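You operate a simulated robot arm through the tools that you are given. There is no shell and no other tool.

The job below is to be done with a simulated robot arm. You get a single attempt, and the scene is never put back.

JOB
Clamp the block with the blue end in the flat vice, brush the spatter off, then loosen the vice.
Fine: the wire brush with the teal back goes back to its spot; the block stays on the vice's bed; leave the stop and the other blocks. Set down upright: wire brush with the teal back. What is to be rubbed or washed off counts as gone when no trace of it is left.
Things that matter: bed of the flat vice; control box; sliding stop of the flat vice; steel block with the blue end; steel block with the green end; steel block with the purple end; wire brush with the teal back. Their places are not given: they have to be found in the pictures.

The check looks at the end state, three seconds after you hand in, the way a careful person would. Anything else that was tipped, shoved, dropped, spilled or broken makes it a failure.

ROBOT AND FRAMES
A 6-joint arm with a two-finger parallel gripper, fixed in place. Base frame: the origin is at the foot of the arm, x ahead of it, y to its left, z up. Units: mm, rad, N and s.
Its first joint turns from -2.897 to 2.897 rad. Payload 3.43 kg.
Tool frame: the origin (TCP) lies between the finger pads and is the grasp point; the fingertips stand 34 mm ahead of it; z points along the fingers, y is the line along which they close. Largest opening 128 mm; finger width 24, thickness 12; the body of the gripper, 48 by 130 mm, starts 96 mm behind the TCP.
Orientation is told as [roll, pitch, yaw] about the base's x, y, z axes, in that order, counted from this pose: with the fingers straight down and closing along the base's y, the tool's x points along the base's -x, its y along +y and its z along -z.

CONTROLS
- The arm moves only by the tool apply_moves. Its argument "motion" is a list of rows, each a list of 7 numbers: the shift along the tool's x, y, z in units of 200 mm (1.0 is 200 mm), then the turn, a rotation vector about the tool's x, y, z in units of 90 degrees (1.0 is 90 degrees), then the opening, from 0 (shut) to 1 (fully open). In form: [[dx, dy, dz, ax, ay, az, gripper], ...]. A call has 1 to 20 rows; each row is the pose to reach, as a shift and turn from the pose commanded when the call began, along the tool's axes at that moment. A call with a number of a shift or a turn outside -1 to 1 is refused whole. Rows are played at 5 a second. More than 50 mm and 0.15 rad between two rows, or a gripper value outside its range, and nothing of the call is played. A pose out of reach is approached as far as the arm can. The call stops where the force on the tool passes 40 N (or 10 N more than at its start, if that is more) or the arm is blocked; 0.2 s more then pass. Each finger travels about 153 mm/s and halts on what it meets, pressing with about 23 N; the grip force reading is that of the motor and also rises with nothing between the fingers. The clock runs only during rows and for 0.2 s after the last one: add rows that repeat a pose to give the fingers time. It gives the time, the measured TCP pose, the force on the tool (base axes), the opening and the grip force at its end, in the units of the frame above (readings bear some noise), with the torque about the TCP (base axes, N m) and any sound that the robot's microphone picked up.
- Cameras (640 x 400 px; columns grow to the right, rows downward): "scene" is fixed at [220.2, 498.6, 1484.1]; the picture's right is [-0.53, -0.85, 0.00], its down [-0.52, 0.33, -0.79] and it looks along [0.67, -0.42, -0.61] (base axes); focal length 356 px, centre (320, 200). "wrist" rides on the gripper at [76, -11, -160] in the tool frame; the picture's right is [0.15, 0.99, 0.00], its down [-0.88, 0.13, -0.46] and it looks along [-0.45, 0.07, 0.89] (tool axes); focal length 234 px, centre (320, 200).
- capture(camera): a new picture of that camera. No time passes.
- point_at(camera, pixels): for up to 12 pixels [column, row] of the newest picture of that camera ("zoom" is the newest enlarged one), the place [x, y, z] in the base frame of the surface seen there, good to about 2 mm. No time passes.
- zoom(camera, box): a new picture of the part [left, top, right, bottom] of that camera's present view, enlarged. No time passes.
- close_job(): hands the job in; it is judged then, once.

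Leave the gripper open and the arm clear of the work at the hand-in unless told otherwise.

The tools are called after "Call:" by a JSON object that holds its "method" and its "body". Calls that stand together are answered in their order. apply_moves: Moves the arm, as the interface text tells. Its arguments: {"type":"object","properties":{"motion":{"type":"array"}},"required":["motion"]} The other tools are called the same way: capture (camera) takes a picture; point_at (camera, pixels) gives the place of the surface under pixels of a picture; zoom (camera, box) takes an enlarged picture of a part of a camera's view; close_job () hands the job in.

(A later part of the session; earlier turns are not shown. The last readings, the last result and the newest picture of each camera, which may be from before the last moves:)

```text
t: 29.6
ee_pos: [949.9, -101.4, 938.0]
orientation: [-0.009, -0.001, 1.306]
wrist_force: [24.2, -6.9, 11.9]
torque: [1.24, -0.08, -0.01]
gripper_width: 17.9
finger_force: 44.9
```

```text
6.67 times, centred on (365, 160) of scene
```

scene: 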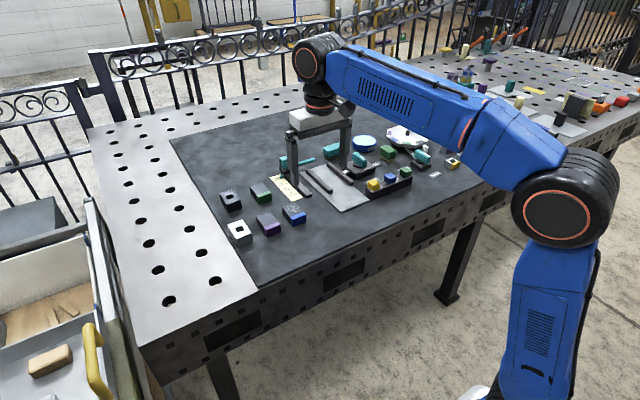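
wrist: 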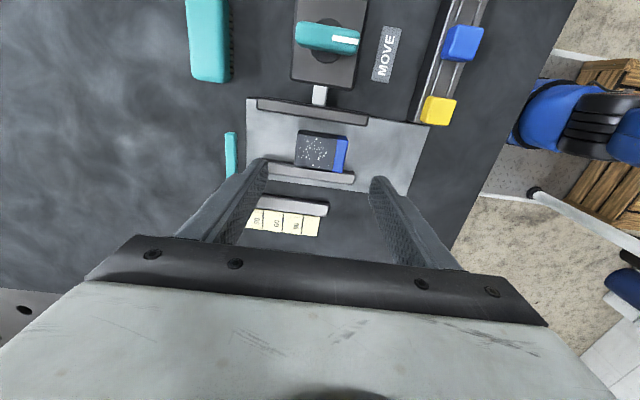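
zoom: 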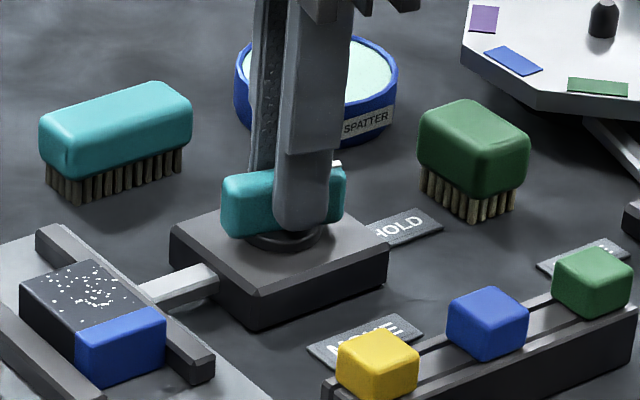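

The jaw is nearly on the block. The tool is being pushed +x at 24 N, so I shift 1.5 mm in +x and finish the turn.

Call:
{"method": "apply_moves", "body": {"motion": [[-0.002, -0.0072, 0, 0, 0, 0, 0.05], [-0.002, -0.0072, 0, 0, 0, -0.06, 0.05], [-0.002, -0.0072, 0, 0, 0, -0.12, 0.05], [-0.002, -0.0072, 0, 0, 0, -0.17, 0.05], [-0.002, -0.0072, 0, 0, 0, -0.17, 0.05]]}}

Call:
{"method": "zoom", "body": {"camera": "scene", "box": [310, 130, 400, 210]}}

```text
t: 30.8
ee_pos: [950.1, -102.7, 936.7]
orientation: [-0.009, 0.002, 1.572]
wrist_force: [23.5, -1.0, 16.1]
torque: [0.58, 0.24, -0.27]
gripper_width: 17.9
finger_force: 44.7
```

```text
5.00 times, centred on (355, 170) of scene
```

zoom: 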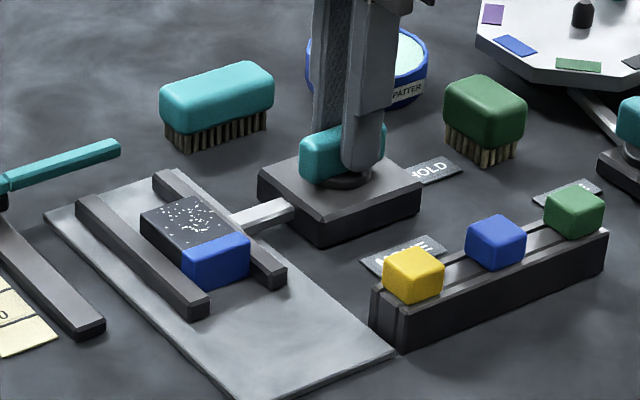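

The knob has turned through 90 degrees. I release it, rise, and check the jaws.

Call:
{"method": "apply_moves", "body": {"motion": [[0, 0, 0, 0, 0, 0, 0.2], [0, 0, 0, 0, 0, 0, 0.4], [0, 0, 0, 0, 0, 0, 0.5], [0, 0, -0.1, 0, 0, 0, 0.5], [0, 0, -0.25, 0, 0, 0, 0.5], [0, 0, -0.4, 0, 0, 0, 0.5], [0, 0, -0.4, 0, 0, 0, 0.5]]}}

Call:
{"method": "capture", "body": {"camera": "wrist"}}

Call:
{"method": "zoom", "body": {"camera": "scene", "box": [300, 140, 390, 210]}}

```text
t: 32.4
ee_pos: [950.3, -102.1, 1019.3]
orientation: [-0.007, 0.002, 1.57]
wrist_force: [-0.4, -0.8, -0.7]
torque: [-0.02, -0.02, -0.02]
gripper_width: 64.1
finger_force: 0.1
```

```text
taken
```

wrist: 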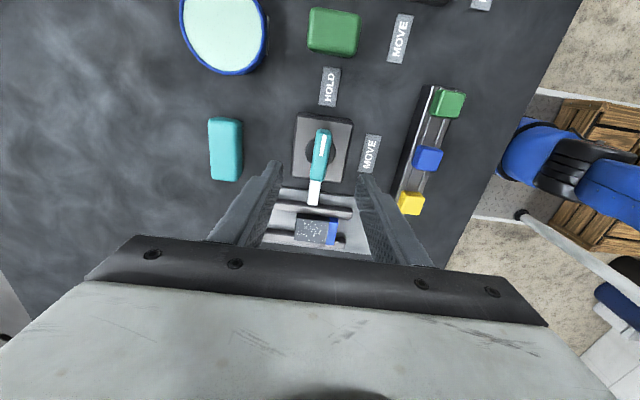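

```text
5.71 times, centred on (345, 175) of scene
```

zoom: 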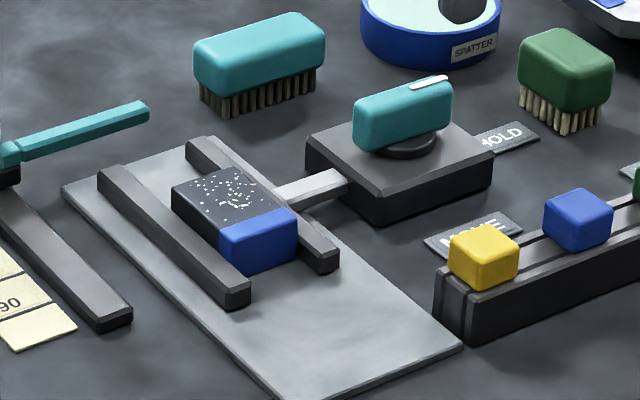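

The mark now points to HOLD. I zoom in on the block between the jaws to check that both sides touch.

Call:
{"method": "zoom", "body": {"camera": "wrist", "box": [270, 180, 370, 260]}}

Call:
{"method": "zoom", "body": {"camera": "scene", "box": [315, 155, 365, 195]}}

Call:
{"method": "point_at", "body": {"camera": "zoom", "pixels": [[150, 180], [310, 320], [230, 190], [330, 170], [420, 270], [440, 310], [450, 290], [260, 310], [160, 150]]}}

```text
5.00 times, centred on (320, 220) of wrist
```

zoom: 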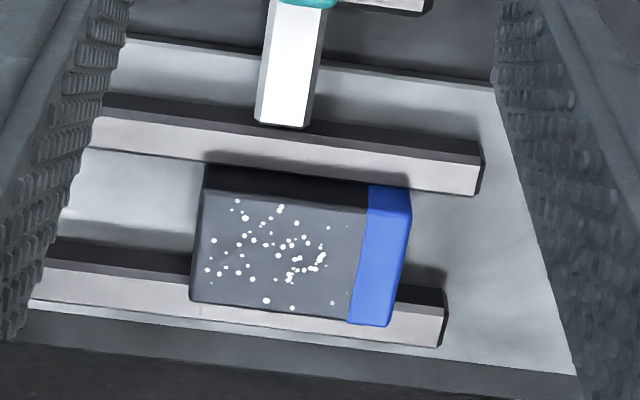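

```text
10.00 times, centred on (340, 175) of scene
```

zoom: 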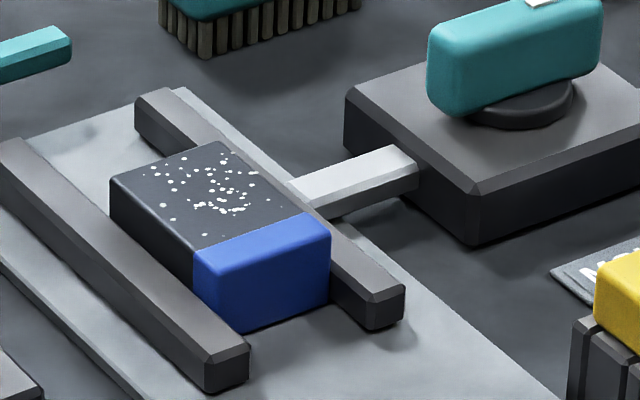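

```text
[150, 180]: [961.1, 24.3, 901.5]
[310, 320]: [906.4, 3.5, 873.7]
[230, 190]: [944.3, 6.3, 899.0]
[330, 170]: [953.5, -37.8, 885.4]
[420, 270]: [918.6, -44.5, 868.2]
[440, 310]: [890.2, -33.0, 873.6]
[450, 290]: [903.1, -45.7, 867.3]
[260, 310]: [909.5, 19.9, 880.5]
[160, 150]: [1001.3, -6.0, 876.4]
```

I'll measure the edges precisely to see whether any gap remains.

Call:
{"method": "point_at", "body": {"camera": "zoom", "pixels": [[116, 180], [150, 212], [190, 244], [235, 150], [325, 235], [205, 270], [240, 345], [225, 350], [150, 270], [250, 165], [370, 295], [385, 290]]}}

```text
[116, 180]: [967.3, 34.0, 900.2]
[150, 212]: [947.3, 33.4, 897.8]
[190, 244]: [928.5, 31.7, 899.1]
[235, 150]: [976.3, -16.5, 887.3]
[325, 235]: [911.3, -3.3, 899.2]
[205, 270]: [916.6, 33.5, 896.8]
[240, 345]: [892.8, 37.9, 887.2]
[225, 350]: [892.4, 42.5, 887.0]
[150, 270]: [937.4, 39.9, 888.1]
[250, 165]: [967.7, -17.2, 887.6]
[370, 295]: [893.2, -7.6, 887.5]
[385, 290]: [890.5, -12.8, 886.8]
```

The block is at y -3..34 and the fixed jaw face at about 36, so the contact is unclear within the noise. I'll look straight down from above by moving to y of about 100.

Call:
{"method": "apply_moves", "body": {"motion": [[-0.2, 0.02, 0, 0, 0, 0, 0.5], [-0.4, 0.04, 0, 0, 0, 0, 0.5], [-0.6, 0.06, 0, 0, 0, 0, 0.5], [-0.8, 0.08, 0, 0, 0, 0, 0.5], [-0.97, 0.1, 0, 0, 0, 0, 0.5], [-0.97, 0.1, 0, 0, 0, 0, 0.5]]}}

Call:
{"method": "capture", "body": {"camera": "wrist"}}

Call:
{"method": "zoom", "body": {"camera": "wrist", "box": [280, 50, 360, 110]}}

```text
t: 33.8
ee_pos: [927.6, 92.9, 1017.0]
orientation: [-0.008, 0.001, 1.569]
wrist_force: [0.0, -0.2, 1.1]
torque: [0.02, 0.02, -0.03]
gripper_width: 64.2
finger_force: 0.2
```

```text
taken
```

wrist: 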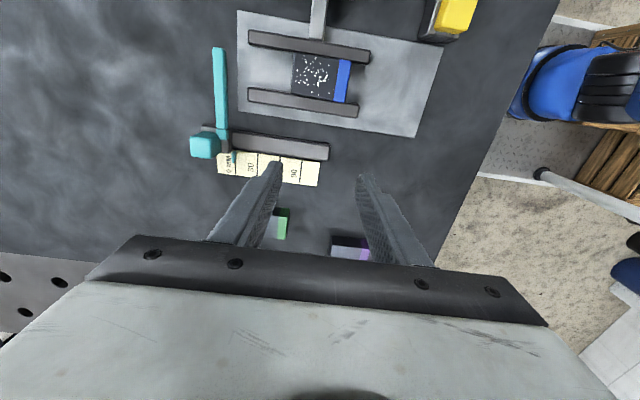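

```text
6.67 times, centred on (320, 80) of wrist
```

zoom: 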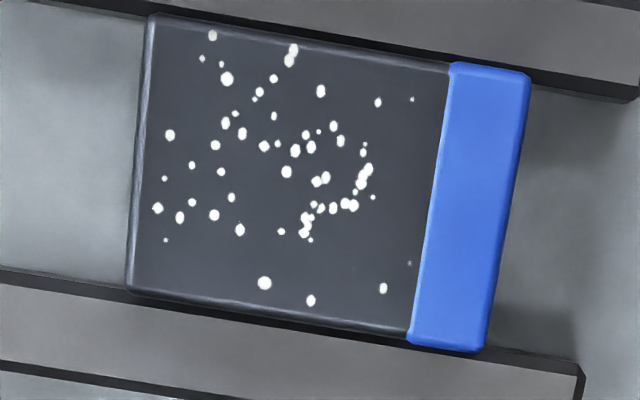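

No bed shows between the block and either jaw, so the block is clamped. Next is the brush. I move back toward it while keeping this orientation, to measure it from above.

Call:
{"method": "apply_moves", "body": {"motion": [[0.18, -0.02, 0, 0, 0, 0, 0.6], [0.36, -0.04, 0, 0, 0, 0, 0.7], [0.54, -0.06, 0, 0, 0, 0, 0.8], [0.72, -0.08, 0, 0, 0, 0, 0.8], [0.9, -0.1, 0, 0, 0, 0, 0.8], [0.9, -0.1, 0, 0, 0, 0, 0.8]]}}

Call:
{"method": "capture", "body": {"camera": "wrist"}}

Call:
{"method": "zoom", "body": {"camera": "wrist", "box": [180, 100, 280, 190]}}

Call:
{"method": "capture", "body": {"camera": "scene"}}

Call:
{"method": "zoom", "body": {"camera": "scene", "box": [310, 130, 370, 175]}}

```text
t: 35.2
ee_pos: [949.3, -86.6, 1018.4]
orientation: [-0.007, 0.003, 1.572]
wrist_force: [0.8, 0.3, -0.4]
torque: [-0.03, 0.0, 0.01]
gripper_width: 102.3
finger_force: 0.2
```

```text
taken
```

wrist: 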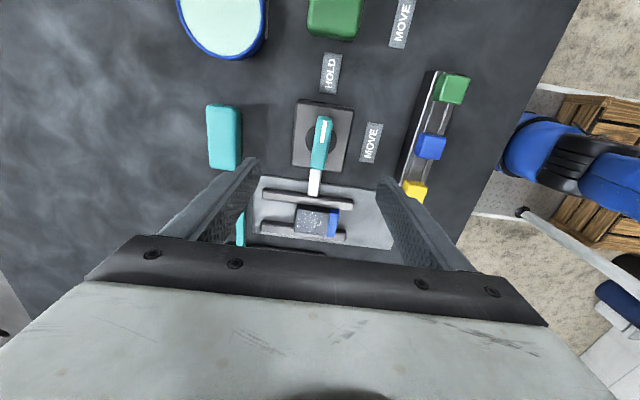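

```text
4.44 times, centred on (230, 145) of wrist
```

zoom: 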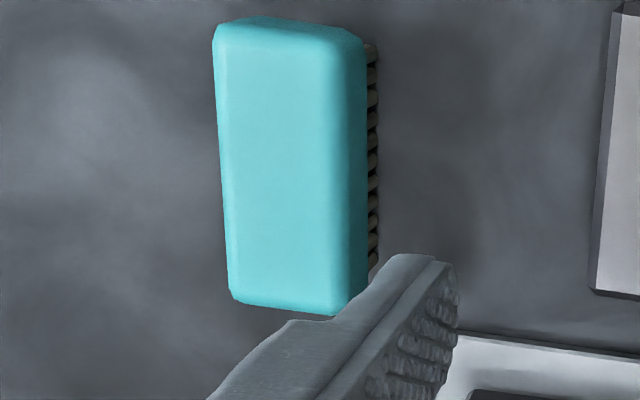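

```text
taken
```

scene: 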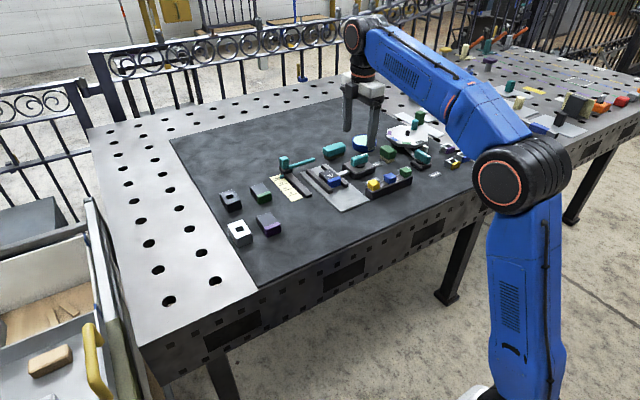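

```text
8.89 times, centred on (340, 152) of scene
```

zoom: 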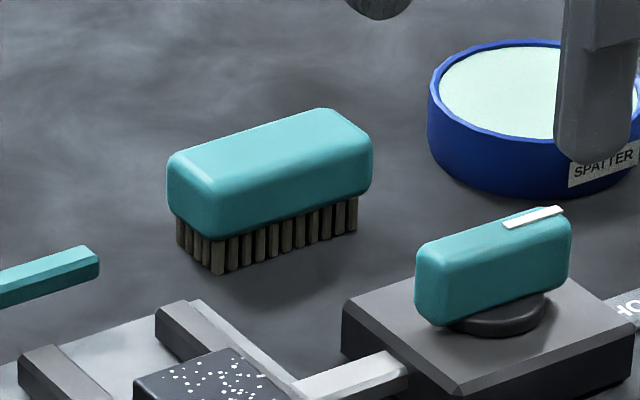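

I'll measure the brush's back corners from the wrist zoom and the scene zoom.

Call:
{"method": "point_at", "body": {"camera": "wrist", "pixels": [[210, 109], [234, 109], [213, 164], [233, 165], [222, 137], [230, 137], [238, 137], [242, 140], [224, 106], [223, 168]]}}

Call:
{"method": "point_at", "body": {"camera": "zoom", "pixels": [[172, 165], [325, 112], [210, 180], [365, 140], [215, 270], [350, 228], [182, 240], [190, 205], [215, 220], [360, 180], [290, 170], [260, 150]]}}

```text
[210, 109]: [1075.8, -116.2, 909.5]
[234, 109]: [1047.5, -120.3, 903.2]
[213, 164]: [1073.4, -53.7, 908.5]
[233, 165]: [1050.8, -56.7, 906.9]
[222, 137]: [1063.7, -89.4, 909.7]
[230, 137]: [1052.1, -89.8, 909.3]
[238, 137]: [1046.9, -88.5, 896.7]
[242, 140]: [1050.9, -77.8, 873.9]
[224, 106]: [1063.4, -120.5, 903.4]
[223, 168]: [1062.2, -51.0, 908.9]
```

```text
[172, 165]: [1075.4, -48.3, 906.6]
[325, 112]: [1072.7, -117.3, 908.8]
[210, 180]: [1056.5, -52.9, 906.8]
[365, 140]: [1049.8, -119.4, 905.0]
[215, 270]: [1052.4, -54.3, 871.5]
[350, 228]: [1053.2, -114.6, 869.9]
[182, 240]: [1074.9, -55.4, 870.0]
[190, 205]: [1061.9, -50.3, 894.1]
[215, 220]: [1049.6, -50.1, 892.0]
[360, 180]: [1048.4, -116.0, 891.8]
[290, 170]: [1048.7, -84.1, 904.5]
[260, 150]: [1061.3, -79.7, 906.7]
```

The brush back spans x 1047–1078, y -121..-49, z 884–909. The SPATTER tin is nearby, so I'll check its closest edge before choosing the opening.

Call:
{"method": "point_at", "body": {"camera": "zoom", "pixels": [[430, 90], [432, 130], [442, 160], [470, 180], [436, 80], [410, 150]]}}

Call:
{"method": "apply_moves", "body": {"motion": [[0, 0, 0, 0, 0, 0.0909, 0.7], [0, 0, 0, 0, 0, 0.1818, 0.7], [0, 0, 0, 0, 0, 0.2727, 0.7], [0, 0, 0, 0, 0, 0.3636, 0.7], [0, 0, 0, 0, 0, 0.4545, 0.7], [0, 0, 0, 0, 0, 0.5454, 0.7], [0, 0, 0, 0, 0, 0.6363, 0.7], [0, 0, 0, 0, 0, 0.7272, 0.7], [0, 0, 0, 0, 0, 0.8181, 0.7], [0, 0, 0, 0, 0, 0.909, 0.7], [0, 0, 0, 0, 0, 1.0, 0.7], [0, 0, 0, 0, 0, 1.0, 0.7]]}}

```text
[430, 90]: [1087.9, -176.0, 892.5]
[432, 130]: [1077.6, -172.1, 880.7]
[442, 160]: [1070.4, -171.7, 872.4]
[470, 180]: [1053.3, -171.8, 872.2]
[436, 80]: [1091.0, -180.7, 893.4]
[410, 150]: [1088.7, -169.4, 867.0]
```

```text
t: 37.8
ee_pos: [948.0, -87.4, 1019.0]
orientation: [0.0, -0.008, -0.002]
wrist_force: [0.3, -0.9, -0.5]
torque: [0.0, -0.02, 0.0]
gripper_width: 89.6
finger_force: 0.0
```

The tin's edge is at y -172, so there is plenty of room. I tilt the tool so the fingers point forward by about 26 degrees, which keeps the wrist within reach, and move above the brush.

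Call:
{"method": "apply_moves", "body": {"motion": [[-0.1, 0.002, 0, 0, -0.07, 0, 0.7], [-0.2, 0.005, 0.0, 0, -0.14, 0, 0.7], [-0.3, 0.008, 0.0, 0, -0.21, 0, 0.7], [-0.4, 0.01, 0.05, 0, -0.2865, 0, 0.7], [-0.53, 0.01, 0.1, 0, -0.2865, 0, 0.7], [-0.53, 0.01, 0.1, 0, -0.2865, 0, 0.7]]}}

Call:
{"method": "zoom", "body": {"camera": "scene", "box": [290, 110, 400, 190]}}

Call:
{"method": "capture", "body": {"camera": "wrist"}}

```text
t: 39.2
ee_pos: [1056.3, -85.6, 998.2]
orientation: [-0.002, -0.459, 0.001]
wrist_force: [0.2, -0.1, 0.5]
torque: [0.0, 0.0, -0.01]
gripper_width: 89.6
finger_force: 0.1
```

```text
5.00 times, centred on (345, 150) of scene
```

zoom: 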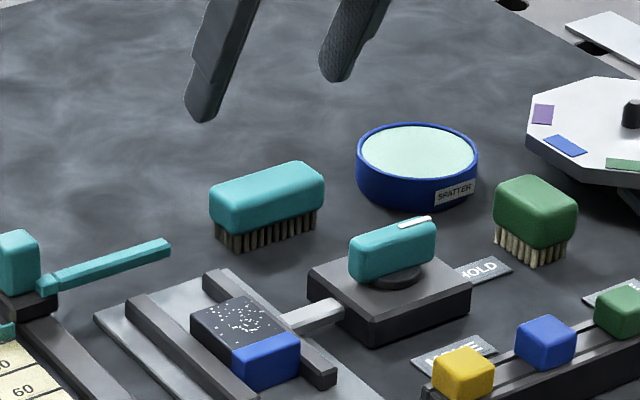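

```text
taken
```

wrist: 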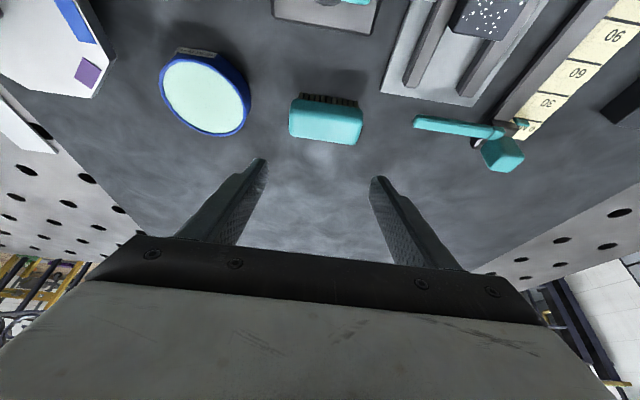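

The pose is reached, with the fingers straddling the brush's ends in y. I descend vertically 60 mm first.

Call:
{"method": "apply_moves", "body": {"motion": [[0.05, 0.003, 0.1, 0, 0, 0, 0.7], [0.1, 0.003, 0.2, 0, 0, 0, 0.7], [0.137, 0.003, 0.267, 0, 0, 0, 0.7], [0.137, 0.003, 0.267, 0, 0, 0, 0.7]]}}

Call:
{"method": "zoom", "body": {"camera": "scene", "box": [310, 120, 370, 175]}}

Call:
{"method": "capture", "body": {"camera": "wrist"}}

```text
t: 40.2
ee_pos: [1054.7, -83.5, 937.7]
orientation: [-0.003, -0.457, 0.001]
wrist_force: [-0.6, 0.6, -0.7]
torque: [0.0, 0.03, 0.03]
gripper_width: 89.6
finger_force: 0.1
```

```text
7.27 times, centred on (340, 148) of scene
```

zoom: 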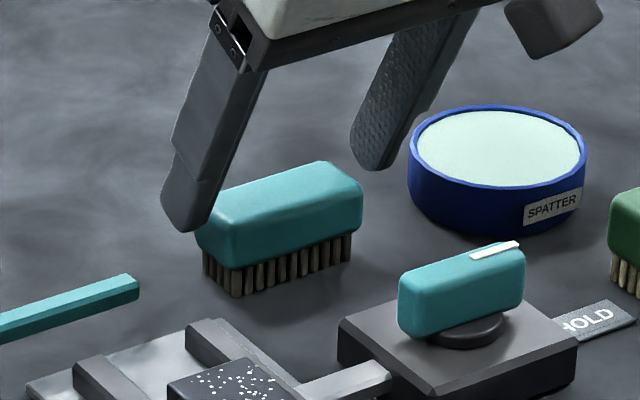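

```text
taken
```

wrist: 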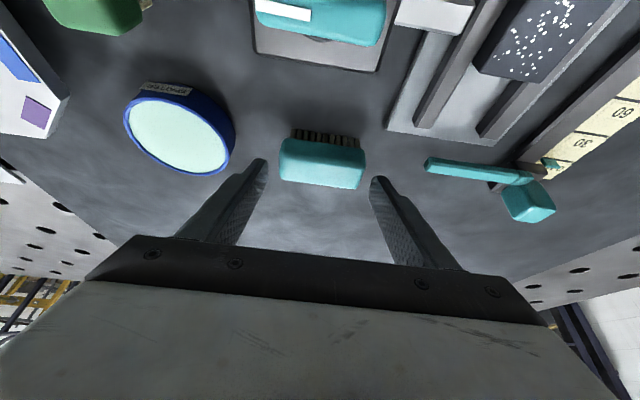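

Everything is aligned. I descend the final 26 mm and close gently.

Call:
{"method": "apply_moves", "body": {"motion": [[0.03, -0.004, 0.06, 0, 0, 0, 0.7], [0.0576, -0.004, 0.1166, 0, 0, 0, 0.7], [0.0576, -0.004, 0.1166, 0, 0, 0, 0.7]]}}

Call:
{"method": "zoom", "body": {"camera": "scene", "box": [310, 120, 370, 175]}}

Call:
{"method": "capture", "body": {"camera": "wrist"}}

Call:
{"method": "zoom", "body": {"camera": "wrist", "box": [240, 110, 400, 230]}}

```text
t: 41.0
ee_pos: [1055.1, -87.2, 912.2]
orientation: [-0.001, -0.457, 0.003]
wrist_force: [-0.3, -0.3, -0.8]
torque: [-0.01, 0.0, -0.04]
gripper_width: 89.6
finger_force: 0.0
```

```text
7.27 times, centred on (340, 148) of scene
```

zoom: 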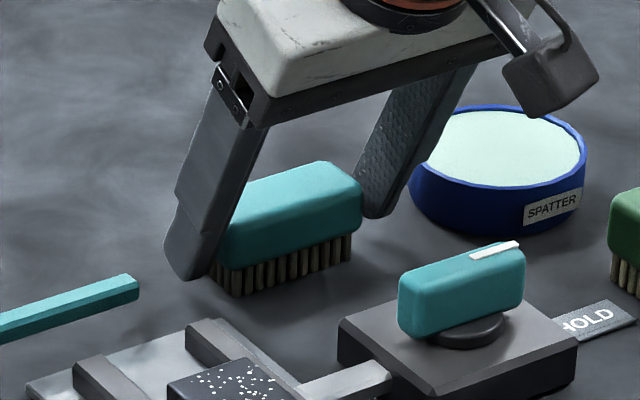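

```text
taken
```

wrist: 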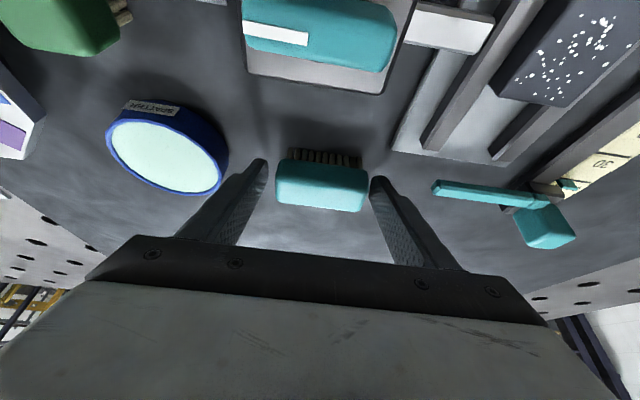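

```text
3.33 times, centred on (320, 170) of wrist
```

zoom: 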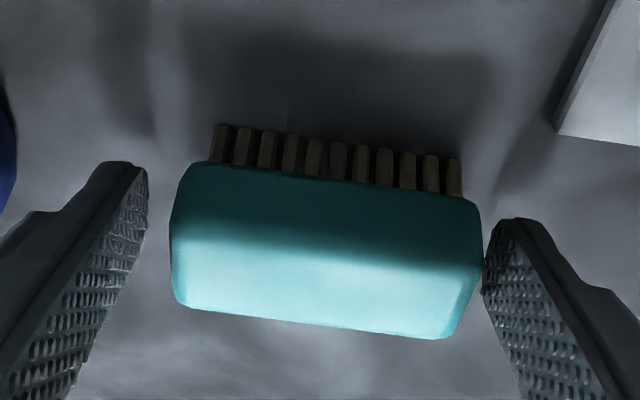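

The +y finger is nearly touching while the -y side has about 5 mm. I shift 2 mm in +y to centre, then close.

Call:
{"method": "apply_moves", "body": {"motion": [[0, 0.006, 0, 0, 0, 0, 0.7], [0, 0.011, 0, 0, 0, 0, 0.68], [0, 0.011, 0, 0, 0, 0, 0.62], [0, 0.011, 0, 0, 0, 0, 0.58], [0, 0.011, 0, 0, 0, 0, 0.5], [0, 0.011, 0, 0, 0, 0, 0.4], [0, 0.011, 0, 0, 0, 0, 0.4]]}}

Call:
{"method": "zoom", "body": {"camera": "scene", "box": [310, 120, 370, 175]}}

Call:
{"method": "zoom", "body": {"camera": "wrist", "box": [240, 110, 400, 230]}}

```text
t: 42.6
ee_pos: [1054.5, -83.2, 913.1]
orientation: [-0.001, -0.457, 0.002]
wrist_force: [0.9, -0.4, 1.7]
torque: [0.01, -0.06, -0.01]
gripper_width: 74.1
finger_force: 23.1
```

```text
7.27 times, centred on (340, 148) of scene
```

zoom: 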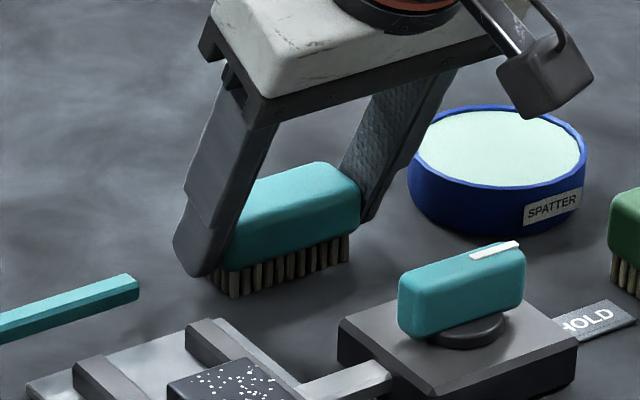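

```text
3.33 times, centred on (320, 170) of wrist
```

zoom: 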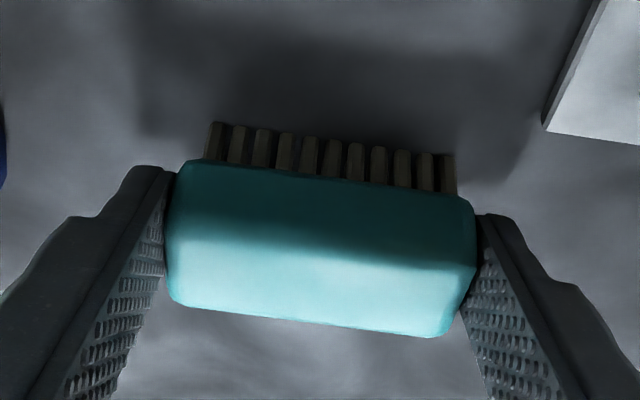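

The brush is gripped at 74 mm with 23 N, and its release spot is TCP (1054.7, -84, 912.5). I lift it vertically 70 mm.

Call:
{"method": "apply_moves", "body": {"motion": [[-0.02, 0, -0.04, 0, 0, 0, 0.4], [-0.055, 0, -0.11, 0, 0, 0, 0.4], [-0.105, 0, -0.21, 0, 0, 0, 0.4], [-0.155, 0, -0.314, 0, 0, 0, 0.4], [-0.155, 0, -0.314, 0, 0, 0, 0.4]]}}

Call:
{"method": "zoom", "body": {"camera": "scene", "box": [290, 100, 390, 175]}}

Call:
{"method": "zoom", "body": {"camera": "wrist", "box": [240, 110, 400, 230]}}

```text
t: 43.8
ee_pos: [1054.3, -83.2, 985.5]
orientation: [-0.002, -0.457, 0.001]
wrist_force: [0.9, 0.0, -0.8]
torque: [0.0, 0.01, -0.01]
gripper_width: 74.5
finger_force: 22.9
```

```text
5.33 times, centred on (340, 138) of scene
```

zoom: 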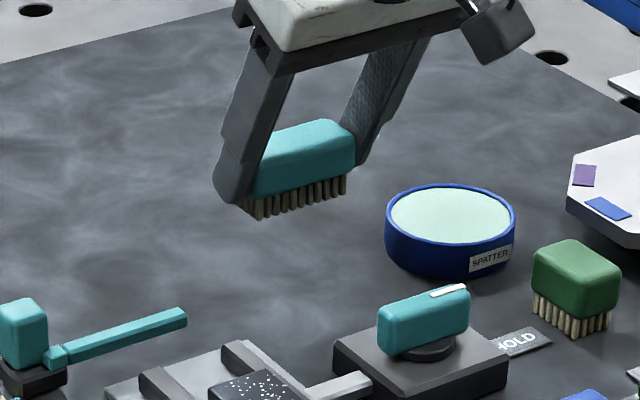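

```text
3.33 times, centred on (320, 170) of wrist
```

zoom: 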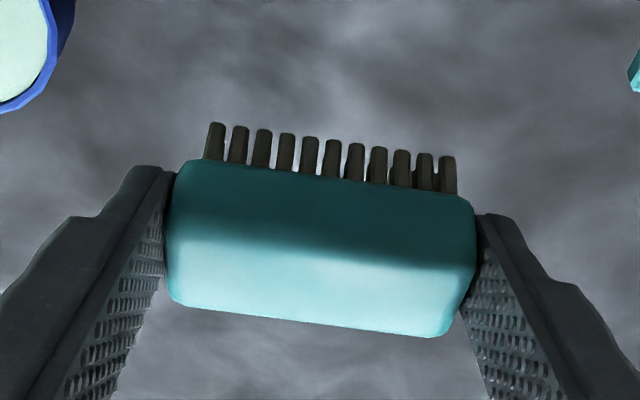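

The brush hangs level. I carry it across to above the block's far end.

Call:
{"method": "apply_moves", "body": {"motion": [[0.094, 0.124, -0.0465, 0, 0, 0, 0.4], [0.188, 0.248, -0.093, 0, 0, 0, 0.4], [0.282, 0.372, -0.14, 0, 0, 0, 0.4], [0.3765, 0.495, -0.186, 0, 0, 0, 0.4], [0.3765, 0.495, -0.186, 0, 0, 0, 0.4]]}}

Call:
{"method": "zoom", "body": {"camera": "scene", "box": [290, 120, 390, 200]}}

Call:
{"method": "capture", "body": {"camera": "wrist"}}

```text
t: 45.0
ee_pos: [970.3, 13.8, 984.6]
orientation: [-0.002, -0.458, 0.002]
wrist_force: [-0.1, -0.1, -0.6]
torque: [0.01, 0.02, 0.0]
gripper_width: 74.4
finger_force: 22.5
```

```text
5.00 times, centred on (340, 160) of scene
```

zoom: 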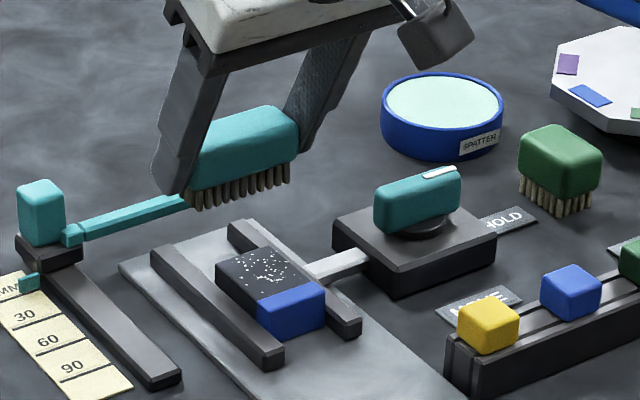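

```text
taken
```

wrist: 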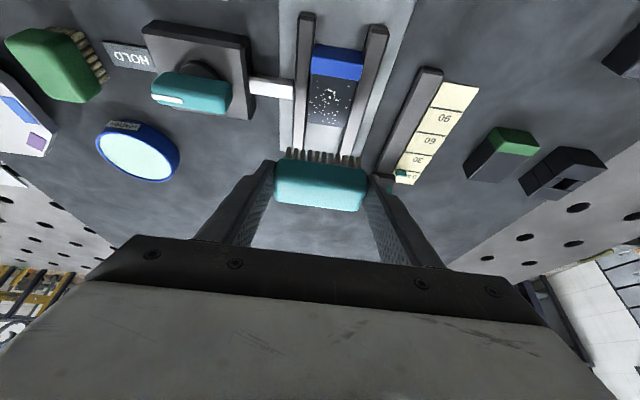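

The teal lever of the stop is near the +y finger in the picture. I'll measure where the lever's end really is before going down.

Call:
{"method": "point_at", "body": {"camera": "zoom", "pixels": [[170, 203], [150, 210], [120, 220], [90, 232], [40, 200], [70, 238], [35, 245], [20, 190]]}}

Call:
{"method": "point_at", "body": {"camera": "wrist", "pixels": [[402, 172], [388, 178], [300, 178], [345, 182], [320, 190], [328, 100], [320, 85], [345, 125], [312, 122], [355, 62]]}}

```text
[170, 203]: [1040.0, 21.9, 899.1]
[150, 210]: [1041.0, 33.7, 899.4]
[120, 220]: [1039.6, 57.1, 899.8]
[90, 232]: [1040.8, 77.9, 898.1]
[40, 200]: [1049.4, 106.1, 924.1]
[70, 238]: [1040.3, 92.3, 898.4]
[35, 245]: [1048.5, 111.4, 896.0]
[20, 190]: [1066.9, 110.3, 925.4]
```

```text
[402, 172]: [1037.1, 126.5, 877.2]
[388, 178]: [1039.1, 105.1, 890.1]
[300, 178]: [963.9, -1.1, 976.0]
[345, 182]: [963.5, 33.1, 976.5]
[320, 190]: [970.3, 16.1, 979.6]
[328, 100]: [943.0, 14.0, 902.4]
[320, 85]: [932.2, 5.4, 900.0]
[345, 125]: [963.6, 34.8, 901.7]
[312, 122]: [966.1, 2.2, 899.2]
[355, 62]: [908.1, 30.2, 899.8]
```

The lever's end is at x of about 1040, well beyond the brush's reach of x up to about 995 here. I lower the brush to about 7 mm above the block's far part.

Call:
{"method": "apply_moves", "body": {"motion": [[0.068, 0.004, 0.058, 0, 0, 0, 0.4], [0.136, 0.0075, 0.117, 0, 0, 0, 0.4], [0.136, 0.0075, 0.117, 0, 0, 0, 0.4]]}}

Call:
{"method": "zoom", "body": {"camera": "scene", "box": [300, 130, 380, 200]}}

```text
t: 45.8
ee_pos: [954.5, 15.6, 948.6]
orientation: [-0.003, -0.456, 0.0]
wrist_force: [-0.2, -0.3, -1.8]
torque: [-0.01, 0.01, 0.03]
gripper_width: 74.3
finger_force: 23.4
```

```text
5.71 times, centred on (340, 165) of scene
```

zoom: 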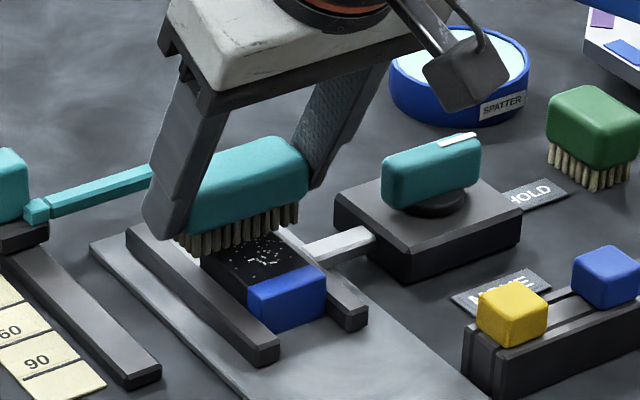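

The bristles are about 3–4 mm above the block top. I lower in small steps to light contact.

Call:
{"method": "apply_moves", "body": {"motion": [[0.0044, 0, 0.009, 0, 0, 0, 0.4], [0.0066, 0, 0.0134, 0, 0, 0, 0.4], [0.0088, 0, 0.018, 0, 0, 0, 0.4], [0.0088, 0, 0.018, 0, 0, 0, 0.4]]}}

```text
t: 46.8
ee_pos: [956.5, 16.1, 945.7]
orientation: [-0.002, -0.457, 0.002]
wrist_force: [-0.2, -0.3, -1.7]
torque: [0.0, 0.01, -0.02]
gripper_width: 74.4
finger_force: 22.9
```

There's no contact yet. I'll go down 1 mm per step.

Call:
{"method": "apply_moves", "body": {"motion": [[0.0022, 0, 0.0045, 0, 0, 0, 0.4], [0.0022, 0, 0.0045, 0, 0, 0, 0.4]]}}

Call:
{"method": "apply_moves", "body": {"motion": [[0.0022, 0, 0.0045, 0, 0, 0, 0.4], [0.0022, 0, 0.0045, 0, 0, 0, 0.4]]}}

```text
t: 47.4
ee_pos: [955.9, 16.6, 943.4]
orientation: [-0.002, -0.458, 0.003]
wrist_force: [0.6, 0.0, -1.1]
torque: [0.01, 0.0, 0.04]
gripper_width: 74.4
finger_force: 23.2
```

```text
t: 48.0
ee_pos: [956.2, 17.6, 944.2]
orientation: [-0.003, -0.456, 0.001]
wrist_force: [-1.2, -0.5, 4.9]
torque: [-0.05, 0.03, 0.0]
gripper_width: 74.2
finger_force: 23.1
```

Light contact at about 6 N net. I brush along x toward the blue end, then back over the far end.

Call:
{"method": "apply_moves", "body": {"motion": [[0.0538, 0, -0.0266, 0, 0, 0, 0.4], [0.1076, 0, -0.0532, 0, 0, 0, 0.4], [0.1614, 0, -0.0797, 0, 0, 0, 0.4], [0.2017, 0, -0.0997, 0, 0, 0, 0.4], [0.1614, 0, -0.0797, 0, 0, 0, 0.4], [0.1076, 0, -0.0532, 0, 0, 0, 0.4], [0.0538, 0, -0.0266, 0, 0, 0, 0.4], [0, 0, 0, 0, 0, 0, 0.4], [-0.0448, 0, 0.0222, 0, 0, 0, 0.4], [0, 0, 0, 0, 0, 0, 0.4]]}}

Call:
{"method": "zoom", "body": {"camera": "scene", "box": [300, 130, 380, 200]}}

Call:
{"method": "capture", "body": {"camera": "wrist"}}

Call:
{"method": "zoom", "body": {"camera": "wrist", "box": [260, 60, 400, 210]}}

```text
t: 50.2
ee_pos: [956.3, 18.1, 944.6]
orientation: [-0.002, -0.458, 0.002]
wrist_force: [1.1, -0.3, 6.6]
torque: [0.0, -0.13, 0.0]
gripper_width: 74.1
finger_force: 23.0
```

```text
5.71 times, centred on (340, 165) of scene
```

zoom: 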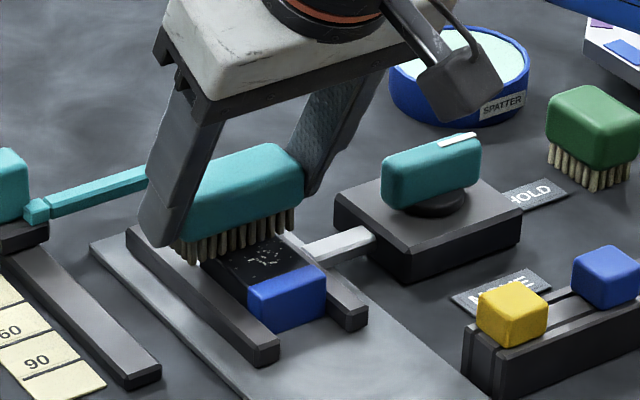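

```text
taken
```

wrist: 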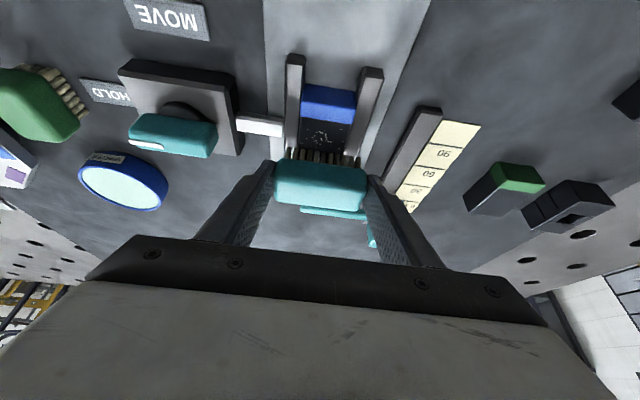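

```text
2.67 times, centred on (330, 135) of wrist
```

zoom: 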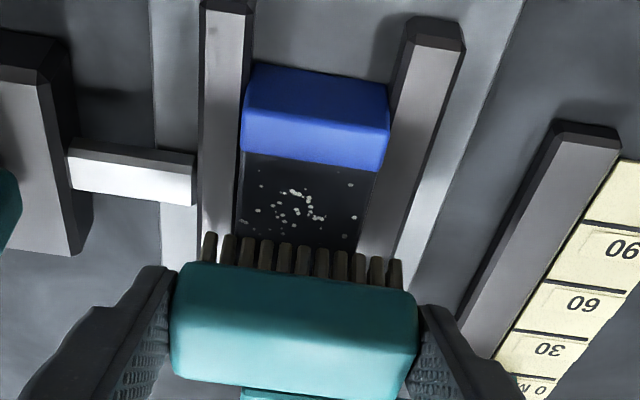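

The spatter is fading. I repeat the strokes several more times over the whole top.

Call:
{"method": "apply_moves", "body": {"motion": [[0.0538, 0, -0.0266, 0, 0, 0, 0.4], [0.1076, 0, -0.0532, 0, 0, 0, 0.4], [0.1614, 0, -0.0797, 0, 0, 0, 0.4], [0.2107, 0, -0.1041, 0, 0, 0, 0.4], [0.1614, 0, -0.0797, 0, 0, 0, 0.4], [0.1076, 0, -0.0532, 0, 0, 0, 0.4], [0.0538, 0, -0.0266, 0, 0, 0, 0.4], [0, 0, 0, 0, 0, 0, 0.4], [-0.0448, 0, 0.0222, 0, 0, 0, 0.4], [0, 0, 0, 0, 0, 0, 0.4], [0.0538, 0, -0.0266, 0, 0, 0, 0.4], [0.1076, 0, -0.0532, 0, 0, 0, 0.4], [0.1614, 0, -0.0797, 0, 0, 0, 0.4], [0.2107, 0, -0.1041, 0, 0, 0, 0.4], [0.1614, 0, -0.0797, 0, 0, 0, 0.4], [0.1076, 0, -0.0532, 0, 0, 0, 0.4], [0.0538, 0, -0.0266, 0, 0, 0, 0.4], [0, 0, 0, 0, 0, 0, 0.4], [-0.0448, 0, 0.0222, 0, 0, 0, 0.4], [0, 0, 0, 0, 0, 0, 0.4]]}}

Call:
{"method": "zoom", "body": {"camera": "wrist", "box": [270, 60, 390, 170]}}

```text
t: 54.4
ee_pos: [956.1, 15.9, 944.5]
orientation: [-0.003, -0.456, 0.003]
wrist_force: [0.5, 0.5, -1.3]
torque: [0.02, 0.0, 0.04]
gripper_width: 74.4
finger_force: 22.6
```

```text
3.64 times, centred on (330, 115) of wrist
```

zoom: 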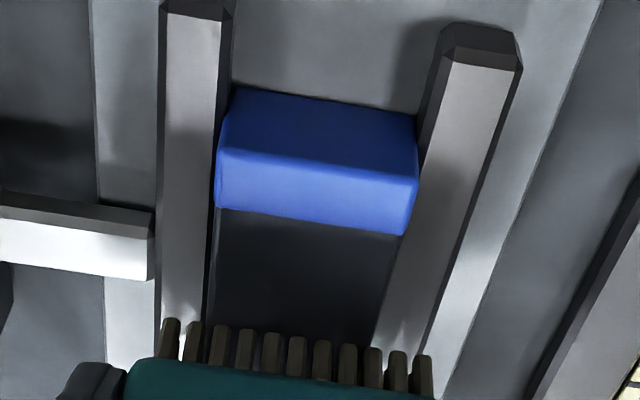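

The visible part is clean, and the contact force has gone to zero. I lift the brush to inspect the whole top and how the brush sits in the grip.

Call:
{"method": "apply_moves", "body": {"motion": [[-0.03, 0, -0.06, 0, 0, 0, 0.4], [-0.0997, 0, -0.2017, 0, 0, 0, 0.4], [-0.0997, 0, -0.2017, 0, 0, 0, 0.4]]}}

Call:
{"method": "apply_moves", "body": {"motion": [[-0.094, 0, 0.0465, 0, 0, 0, 0.4], [-0.14, 0, 0.07, 0, 0, 0, 0.4], [-0.14, 0, 0.07, 0, 0, 0, 0.4]]}}

Call:
{"method": "zoom", "body": {"camera": "scene", "box": [310, 140, 370, 190]}}

Call:
{"method": "capture", "body": {"camera": "wrist"}}

Call:
{"method": "zoom", "body": {"camera": "wrist", "box": [280, 30, 380, 130]}}

Call:
{"method": "zoom", "body": {"camera": "wrist", "box": [240, 110, 400, 230]}}

```text
t: 55.2
ee_pos: [956.5, 16.9, 988.7]
orientation: [-0.001, -0.457, 0.001]
wrist_force: [-0.1, 1.2, -1.0]
torque: [0.05, 0.01, 0.01]
gripper_width: 74.2
finger_force: 23.7
```

```text
t: 56.0
ee_pos: [988.3, 16.0, 987.7]
orientation: [-0.001, -0.456, 0.002]
wrist_force: [0.5, 0.9, -0.9]
torque: [0.0, 0.0, -0.02]
gripper_width: 74.3
finger_force: 23.0
```

```text
8.00 times, centred on (340, 165) of scene
```

zoom: 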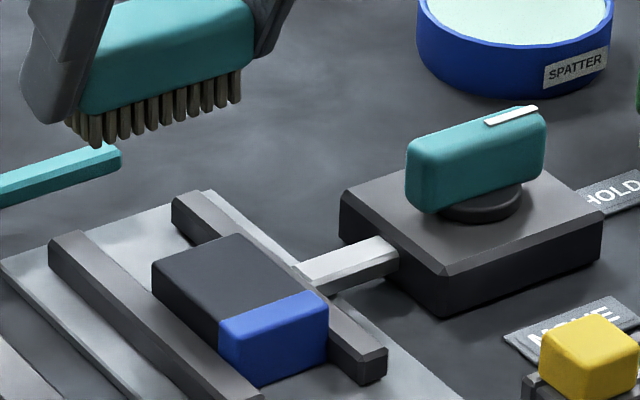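

```text
taken
```

wrist: 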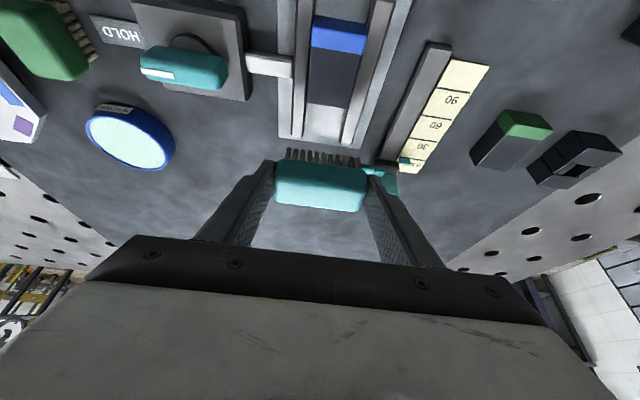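

```text
4.00 times, centred on (330, 80) of wrist
```

zoom: 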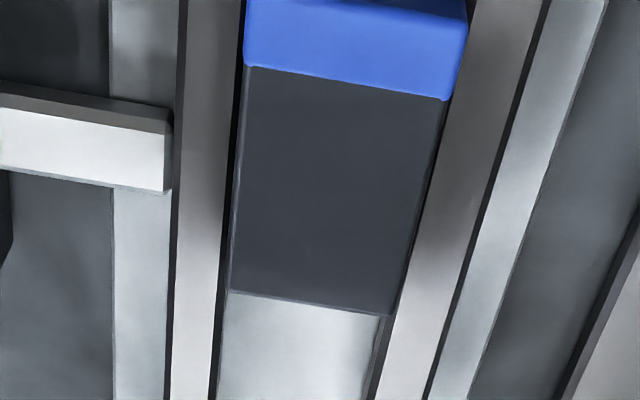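

```text
3.33 times, centred on (320, 170) of wrist
```

zoom: 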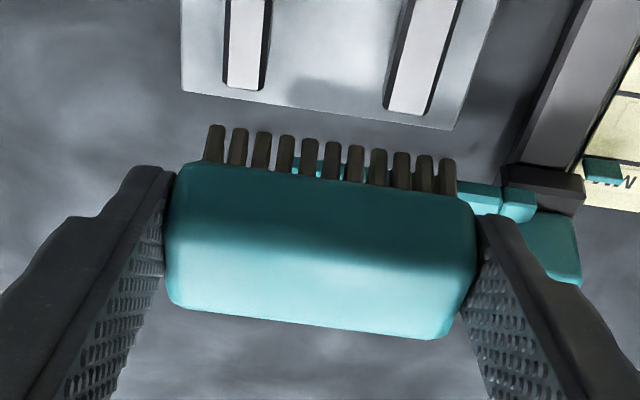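

The top looks clean, and the brush still sits level. To be sure no faint trace is left, I'll do one more set of strokes pressing about 1 mm lower, since the contact had faded.

Call:
{"method": "apply_moves", "body": {"motion": [[0.14, 0, -0.07, 0, 0, 0, 0.4], [0.19, 0, 0.03, 0, 0, 0, 0.4], [0.225, 0, 0.1, 0, 0, 0, 0.4], [0.2415, 0, 0.1353, 0, 0, 0, 0.4], [0.2424, 0, 0.1371, 0, 0, 0, 0.4]]}}

```text
t: 57.2
ee_pos: [955.9, 15.8, 943.3]
orientation: [-0.003, -0.459, 0.001]
wrist_force: [2.7, -1.5, 7.4]
torque: [-0.01, -0.1, 0.04]
gripper_width: 74.3
finger_force: 22.5
```

Contact is back at 7.4 N. I repeat the strokes.

Call:
{"method": "apply_moves", "body": {"motion": [[0.0538, 0, -0.0266, 0, 0, 0, 0.4], [0.1076, 0, -0.0532, 0, 0, 0, 0.4], [0.1614, 0, -0.0797, 0, 0, 0, 0.4], [0.2107, 0, -0.1041, 0, 0, 0, 0.4], [0.1614, 0, -0.0797, 0, 0, 0, 0.4], [0.1076, 0, -0.0532, 0, 0, 0, 0.4], [0.0538, 0, -0.0266, 0, 0, 0, 0.4], [0, 0, 0, 0, 0, 0, 0.4], [-0.0448, 0, 0.0222, 0, 0, 0, 0.4], [0, 0, 0, 0, 0, 0, 0.4], [0.0538, 0, -0.0266, 0, 0, 0, 0.4], [0.1076, 0, -0.0532, 0, 0, 0, 0.4], [0.1614, 0, -0.0797, 0, 0, 0, 0.4], [0.2107, 0, -0.1041, 0, 0, 0, 0.4], [0.1614, 0, -0.0797, 0, 0, 0, 0.4], [0.1076, 0, -0.0532, 0, 0, 0, 0.4], [0.0538, 0, -0.0266, 0, 0, 0, 0.4], [0, 0, 0, 0, 0, 0, 0.4], [-0.0448, 0, 0.0222, 0, 0, 0, 0.4], [0, 0, 0, 0, 0, 0, 0.4]]}}

```text
t: 61.4
ee_pos: [954.7, 17.8, 944.1]
orientation: [0.0, -0.459, 0.002]
wrist_force: [3.2, 0.0, 11.8]
torque: [-0.04, -0.16, -0.01]
gripper_width: 74.6
finger_force: 22.9
```

Done. I lift the brush and inspect it and the block.

Call:
{"method": "apply_moves", "body": {"motion": [[-0.03, 0, -0.06, 0, 0, 0, 0.4], [-0.1, 0, -0.2, 0, 0, 0, 0.4], [-0.19, 0, -0.18, 0, 0, 0, 0.4], [-0.28, 0, -0.13, 0, 0, 0, 0.4], [-0.28, 0, -0.13, 0, 0, 0, 0.4]]}}

Call:
{"method": "capture", "body": {"camera": "wrist"}}

Call:
{"method": "zoom", "body": {"camera": "wrist", "box": [280, 30, 380, 130]}}

Call:
{"method": "zoom", "body": {"camera": "wrist", "box": [240, 110, 400, 230]}}

Call:
{"method": "zoom", "body": {"camera": "scene", "box": [300, 120, 380, 190]}}

```text
t: 62.6
ee_pos: [995.2, 18.3, 989.5]
orientation: [-0.002, -0.457, 0.0]
wrist_force: [-0.1, 0.6, -1.8]
torque: [0.01, 0.02, 0.02]
gripper_width: 74.3
finger_force: 23.4
```

```text
taken
```

wrist: 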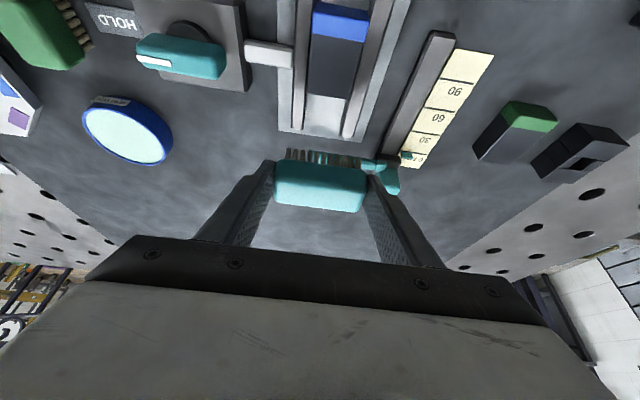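

```text
4.00 times, centred on (330, 80) of wrist
```

zoom: 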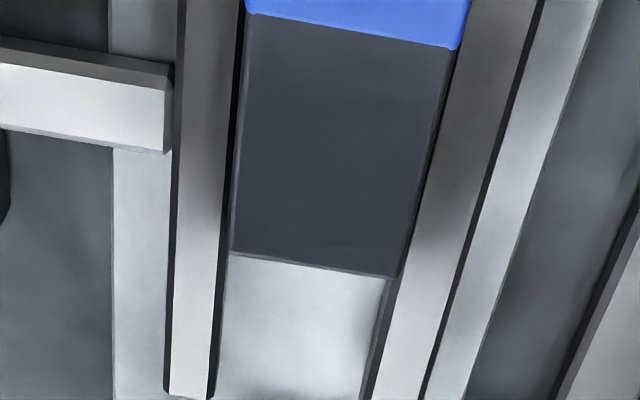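

```text
3.33 times, centred on (320, 170) of wrist
```

zoom: 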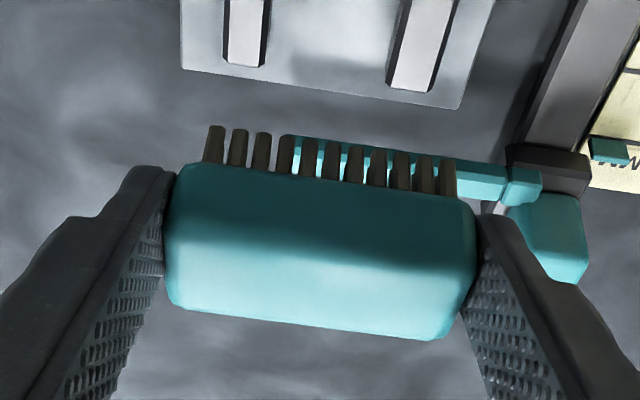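

```text
5.71 times, centred on (340, 155) of scene
```

zoom: 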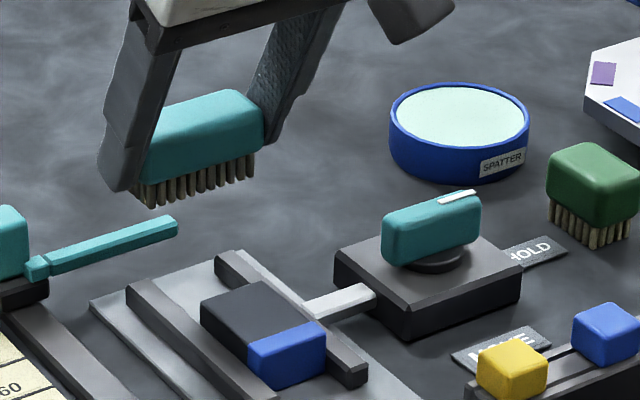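

The block top is spotless. I return the brush to a point directly above its spot, then lower to about 28 mm above release height.

Call:
{"method": "apply_moves", "body": {"motion": [[-0.0665, -0.1256, 0.0329, 0, 0, 0, 0.4], [-0.1329, -0.2513, 0.0657, 0, 0, 0, 0.4], [-0.1994, -0.3769, 0.0986, 0, 0, 0, 0.4], [-0.2658, -0.5025, 0.1314, 0, 0, 0, 0.4], [-0.21, -0.5025, 0.2435, 0, 0, 0, 0.4], [-0.155, -0.5025, 0.3555, 0, 0, 0, 0.4], [-0.155, -0.5025, 0.3555, 0, 0, 0, 0.4]]}}

Call:
{"method": "zoom", "body": {"camera": "scene", "box": [300, 120, 380, 190]}}

```text
t: 64.2
ee_pos: [1053.6, -83.0, 940.2]
orientation: [-0.002, -0.457, 0.001]
wrist_force: [0.8, 0.3, -0.7]
torque: [0.0, 0.02, 0.0]
gripper_width: 74.4
finger_force: 23.0
```

```text
5.71 times, centred on (340, 155) of scene
```

zoom: 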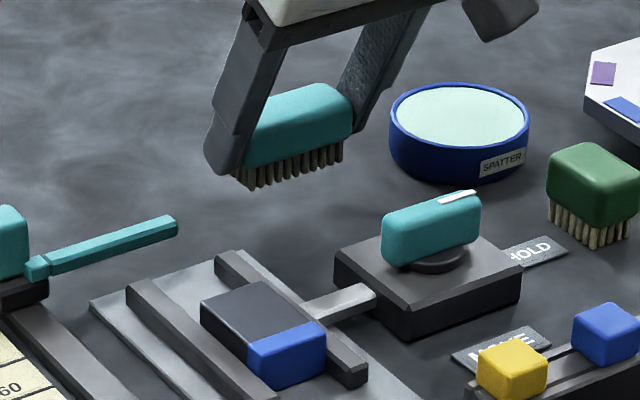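

Aligned over the spot. I lower 25 mm and check the force.

Call:
{"method": "apply_moves", "body": {"motion": [[0.028, -0.003, 0.056, 0, 0, 0, 0.4], [0.048, -0.005, 0.097, 0, 0, 0, 0.4], [0.0554, -0.005, 0.112, 0, 0, 0, 0.4], [0.0554, -0.005, 0.112, 0, 0, 0, 0.4]]}}

```text
t: 65.2
ee_pos: [1054.3, -84.5, 915.3]
orientation: [-0.001, -0.455, 0.002]
wrist_force: [-0.1, -0.1, -0.5]
torque: [-0.04, -0.01, -0.02]
gripper_width: 74.4
finger_force: 23.4
```

No contact yet. I go down 1 mm at a time.

Call:
{"method": "apply_moves", "body": {"motion": [[0.0022, 0, 0.0045, 0, 0, 0, 0.4], [0.0022, 0, 0.0045, 0, 0, 0, 0.4]]}}

Call:
{"method": "apply_moves", "body": {"motion": [[0.0022, 0, 0.0045, 0, 0, 0, 0.4], [0.0022, 0, 0.0045, 0, 0, 0, 0.4]]}}

```text
t: 65.8
ee_pos: [1055.7, -84.4, 915.0]
orientation: [-0.002, -0.457, 0.002]
wrist_force: [0.0, 0.2, -1.1]
torque: [0.0, 0.0, -0.03]
gripper_width: 74.3
finger_force: 23.1
```

```text
t: 66.4
ee_pos: [1055.2, -84.9, 912.7]
orientation: [-0.001, -0.456, 0.001]
wrist_force: [0.3, -0.2, -0.7]
torque: [-0.01, 0.0, 0.03]
gripper_width: 74.4
finger_force: 22.6
```

Still free, so I continue down.

Call:
{"method": "apply_moves", "body": {"motion": [[0.0022, 0, 0.0045, 0, 0, 0, 0.4], [0.0022, 0, 0.0045, 0, 0, 0, 0.4]]}}

```text
t: 67.0
ee_pos: [1055.3, -85.4, 912.7]
orientation: [-0.002, -0.457, 0.002]
wrist_force: [-0.2, -0.1, -0.7]
torque: [0.01, 0.0, -0.01]
gripper_width: 74.2
finger_force: 22.7
```

Call:
{"method": "apply_moves", "body": {"motion": [[0.0022, 0, 0.0045, 0, 0, 0, 0.4], [0.0022, 0, 0.0045, 0, 0, 0, 0.4]]}}

Call:
{"method": "zoom", "body": {"camera": "scene", "box": [310, 130, 370, 175]}}

```text
t: 67.6
ee_pos: [1055.1, -85.1, 912.2]
orientation: [-0.002, -0.458, 0.002]
wrist_force: [0.4, 0.6, -0.6]
torque: [0.03, 0.01, 0.01]
gripper_width: 74.1
finger_force: 23.4
```

```text
8.89 times, centred on (340, 152) of scene
```

zoom: 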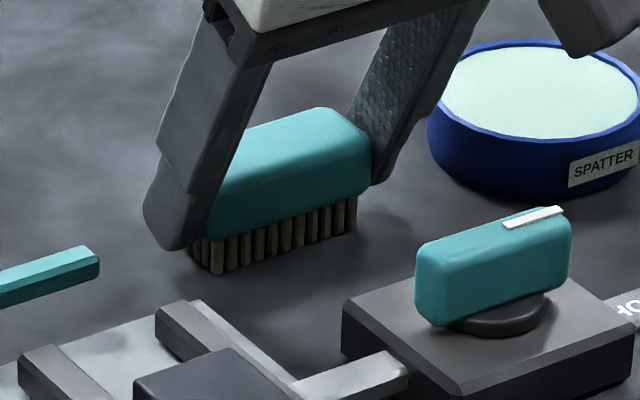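

The brush is visually in its original place, just above the mat. One more millimetre.

Call:
{"method": "apply_moves", "body": {"motion": [[0.0022, 0, 0.0045, 0, 0, 0, 0.4], [0.0022, 0, 0.0045, 0, 0, 0, 0.4]]}}

```text
t: 68.2
ee_pos: [1054.1, -84.8, 911.0]
orientation: [-0.002, -0.458, 0.003]
wrist_force: [1.5, -0.4, 3.6]
torque: [0.12, -0.09, -0.05]
gripper_width: 74.5
finger_force: 23.3
```

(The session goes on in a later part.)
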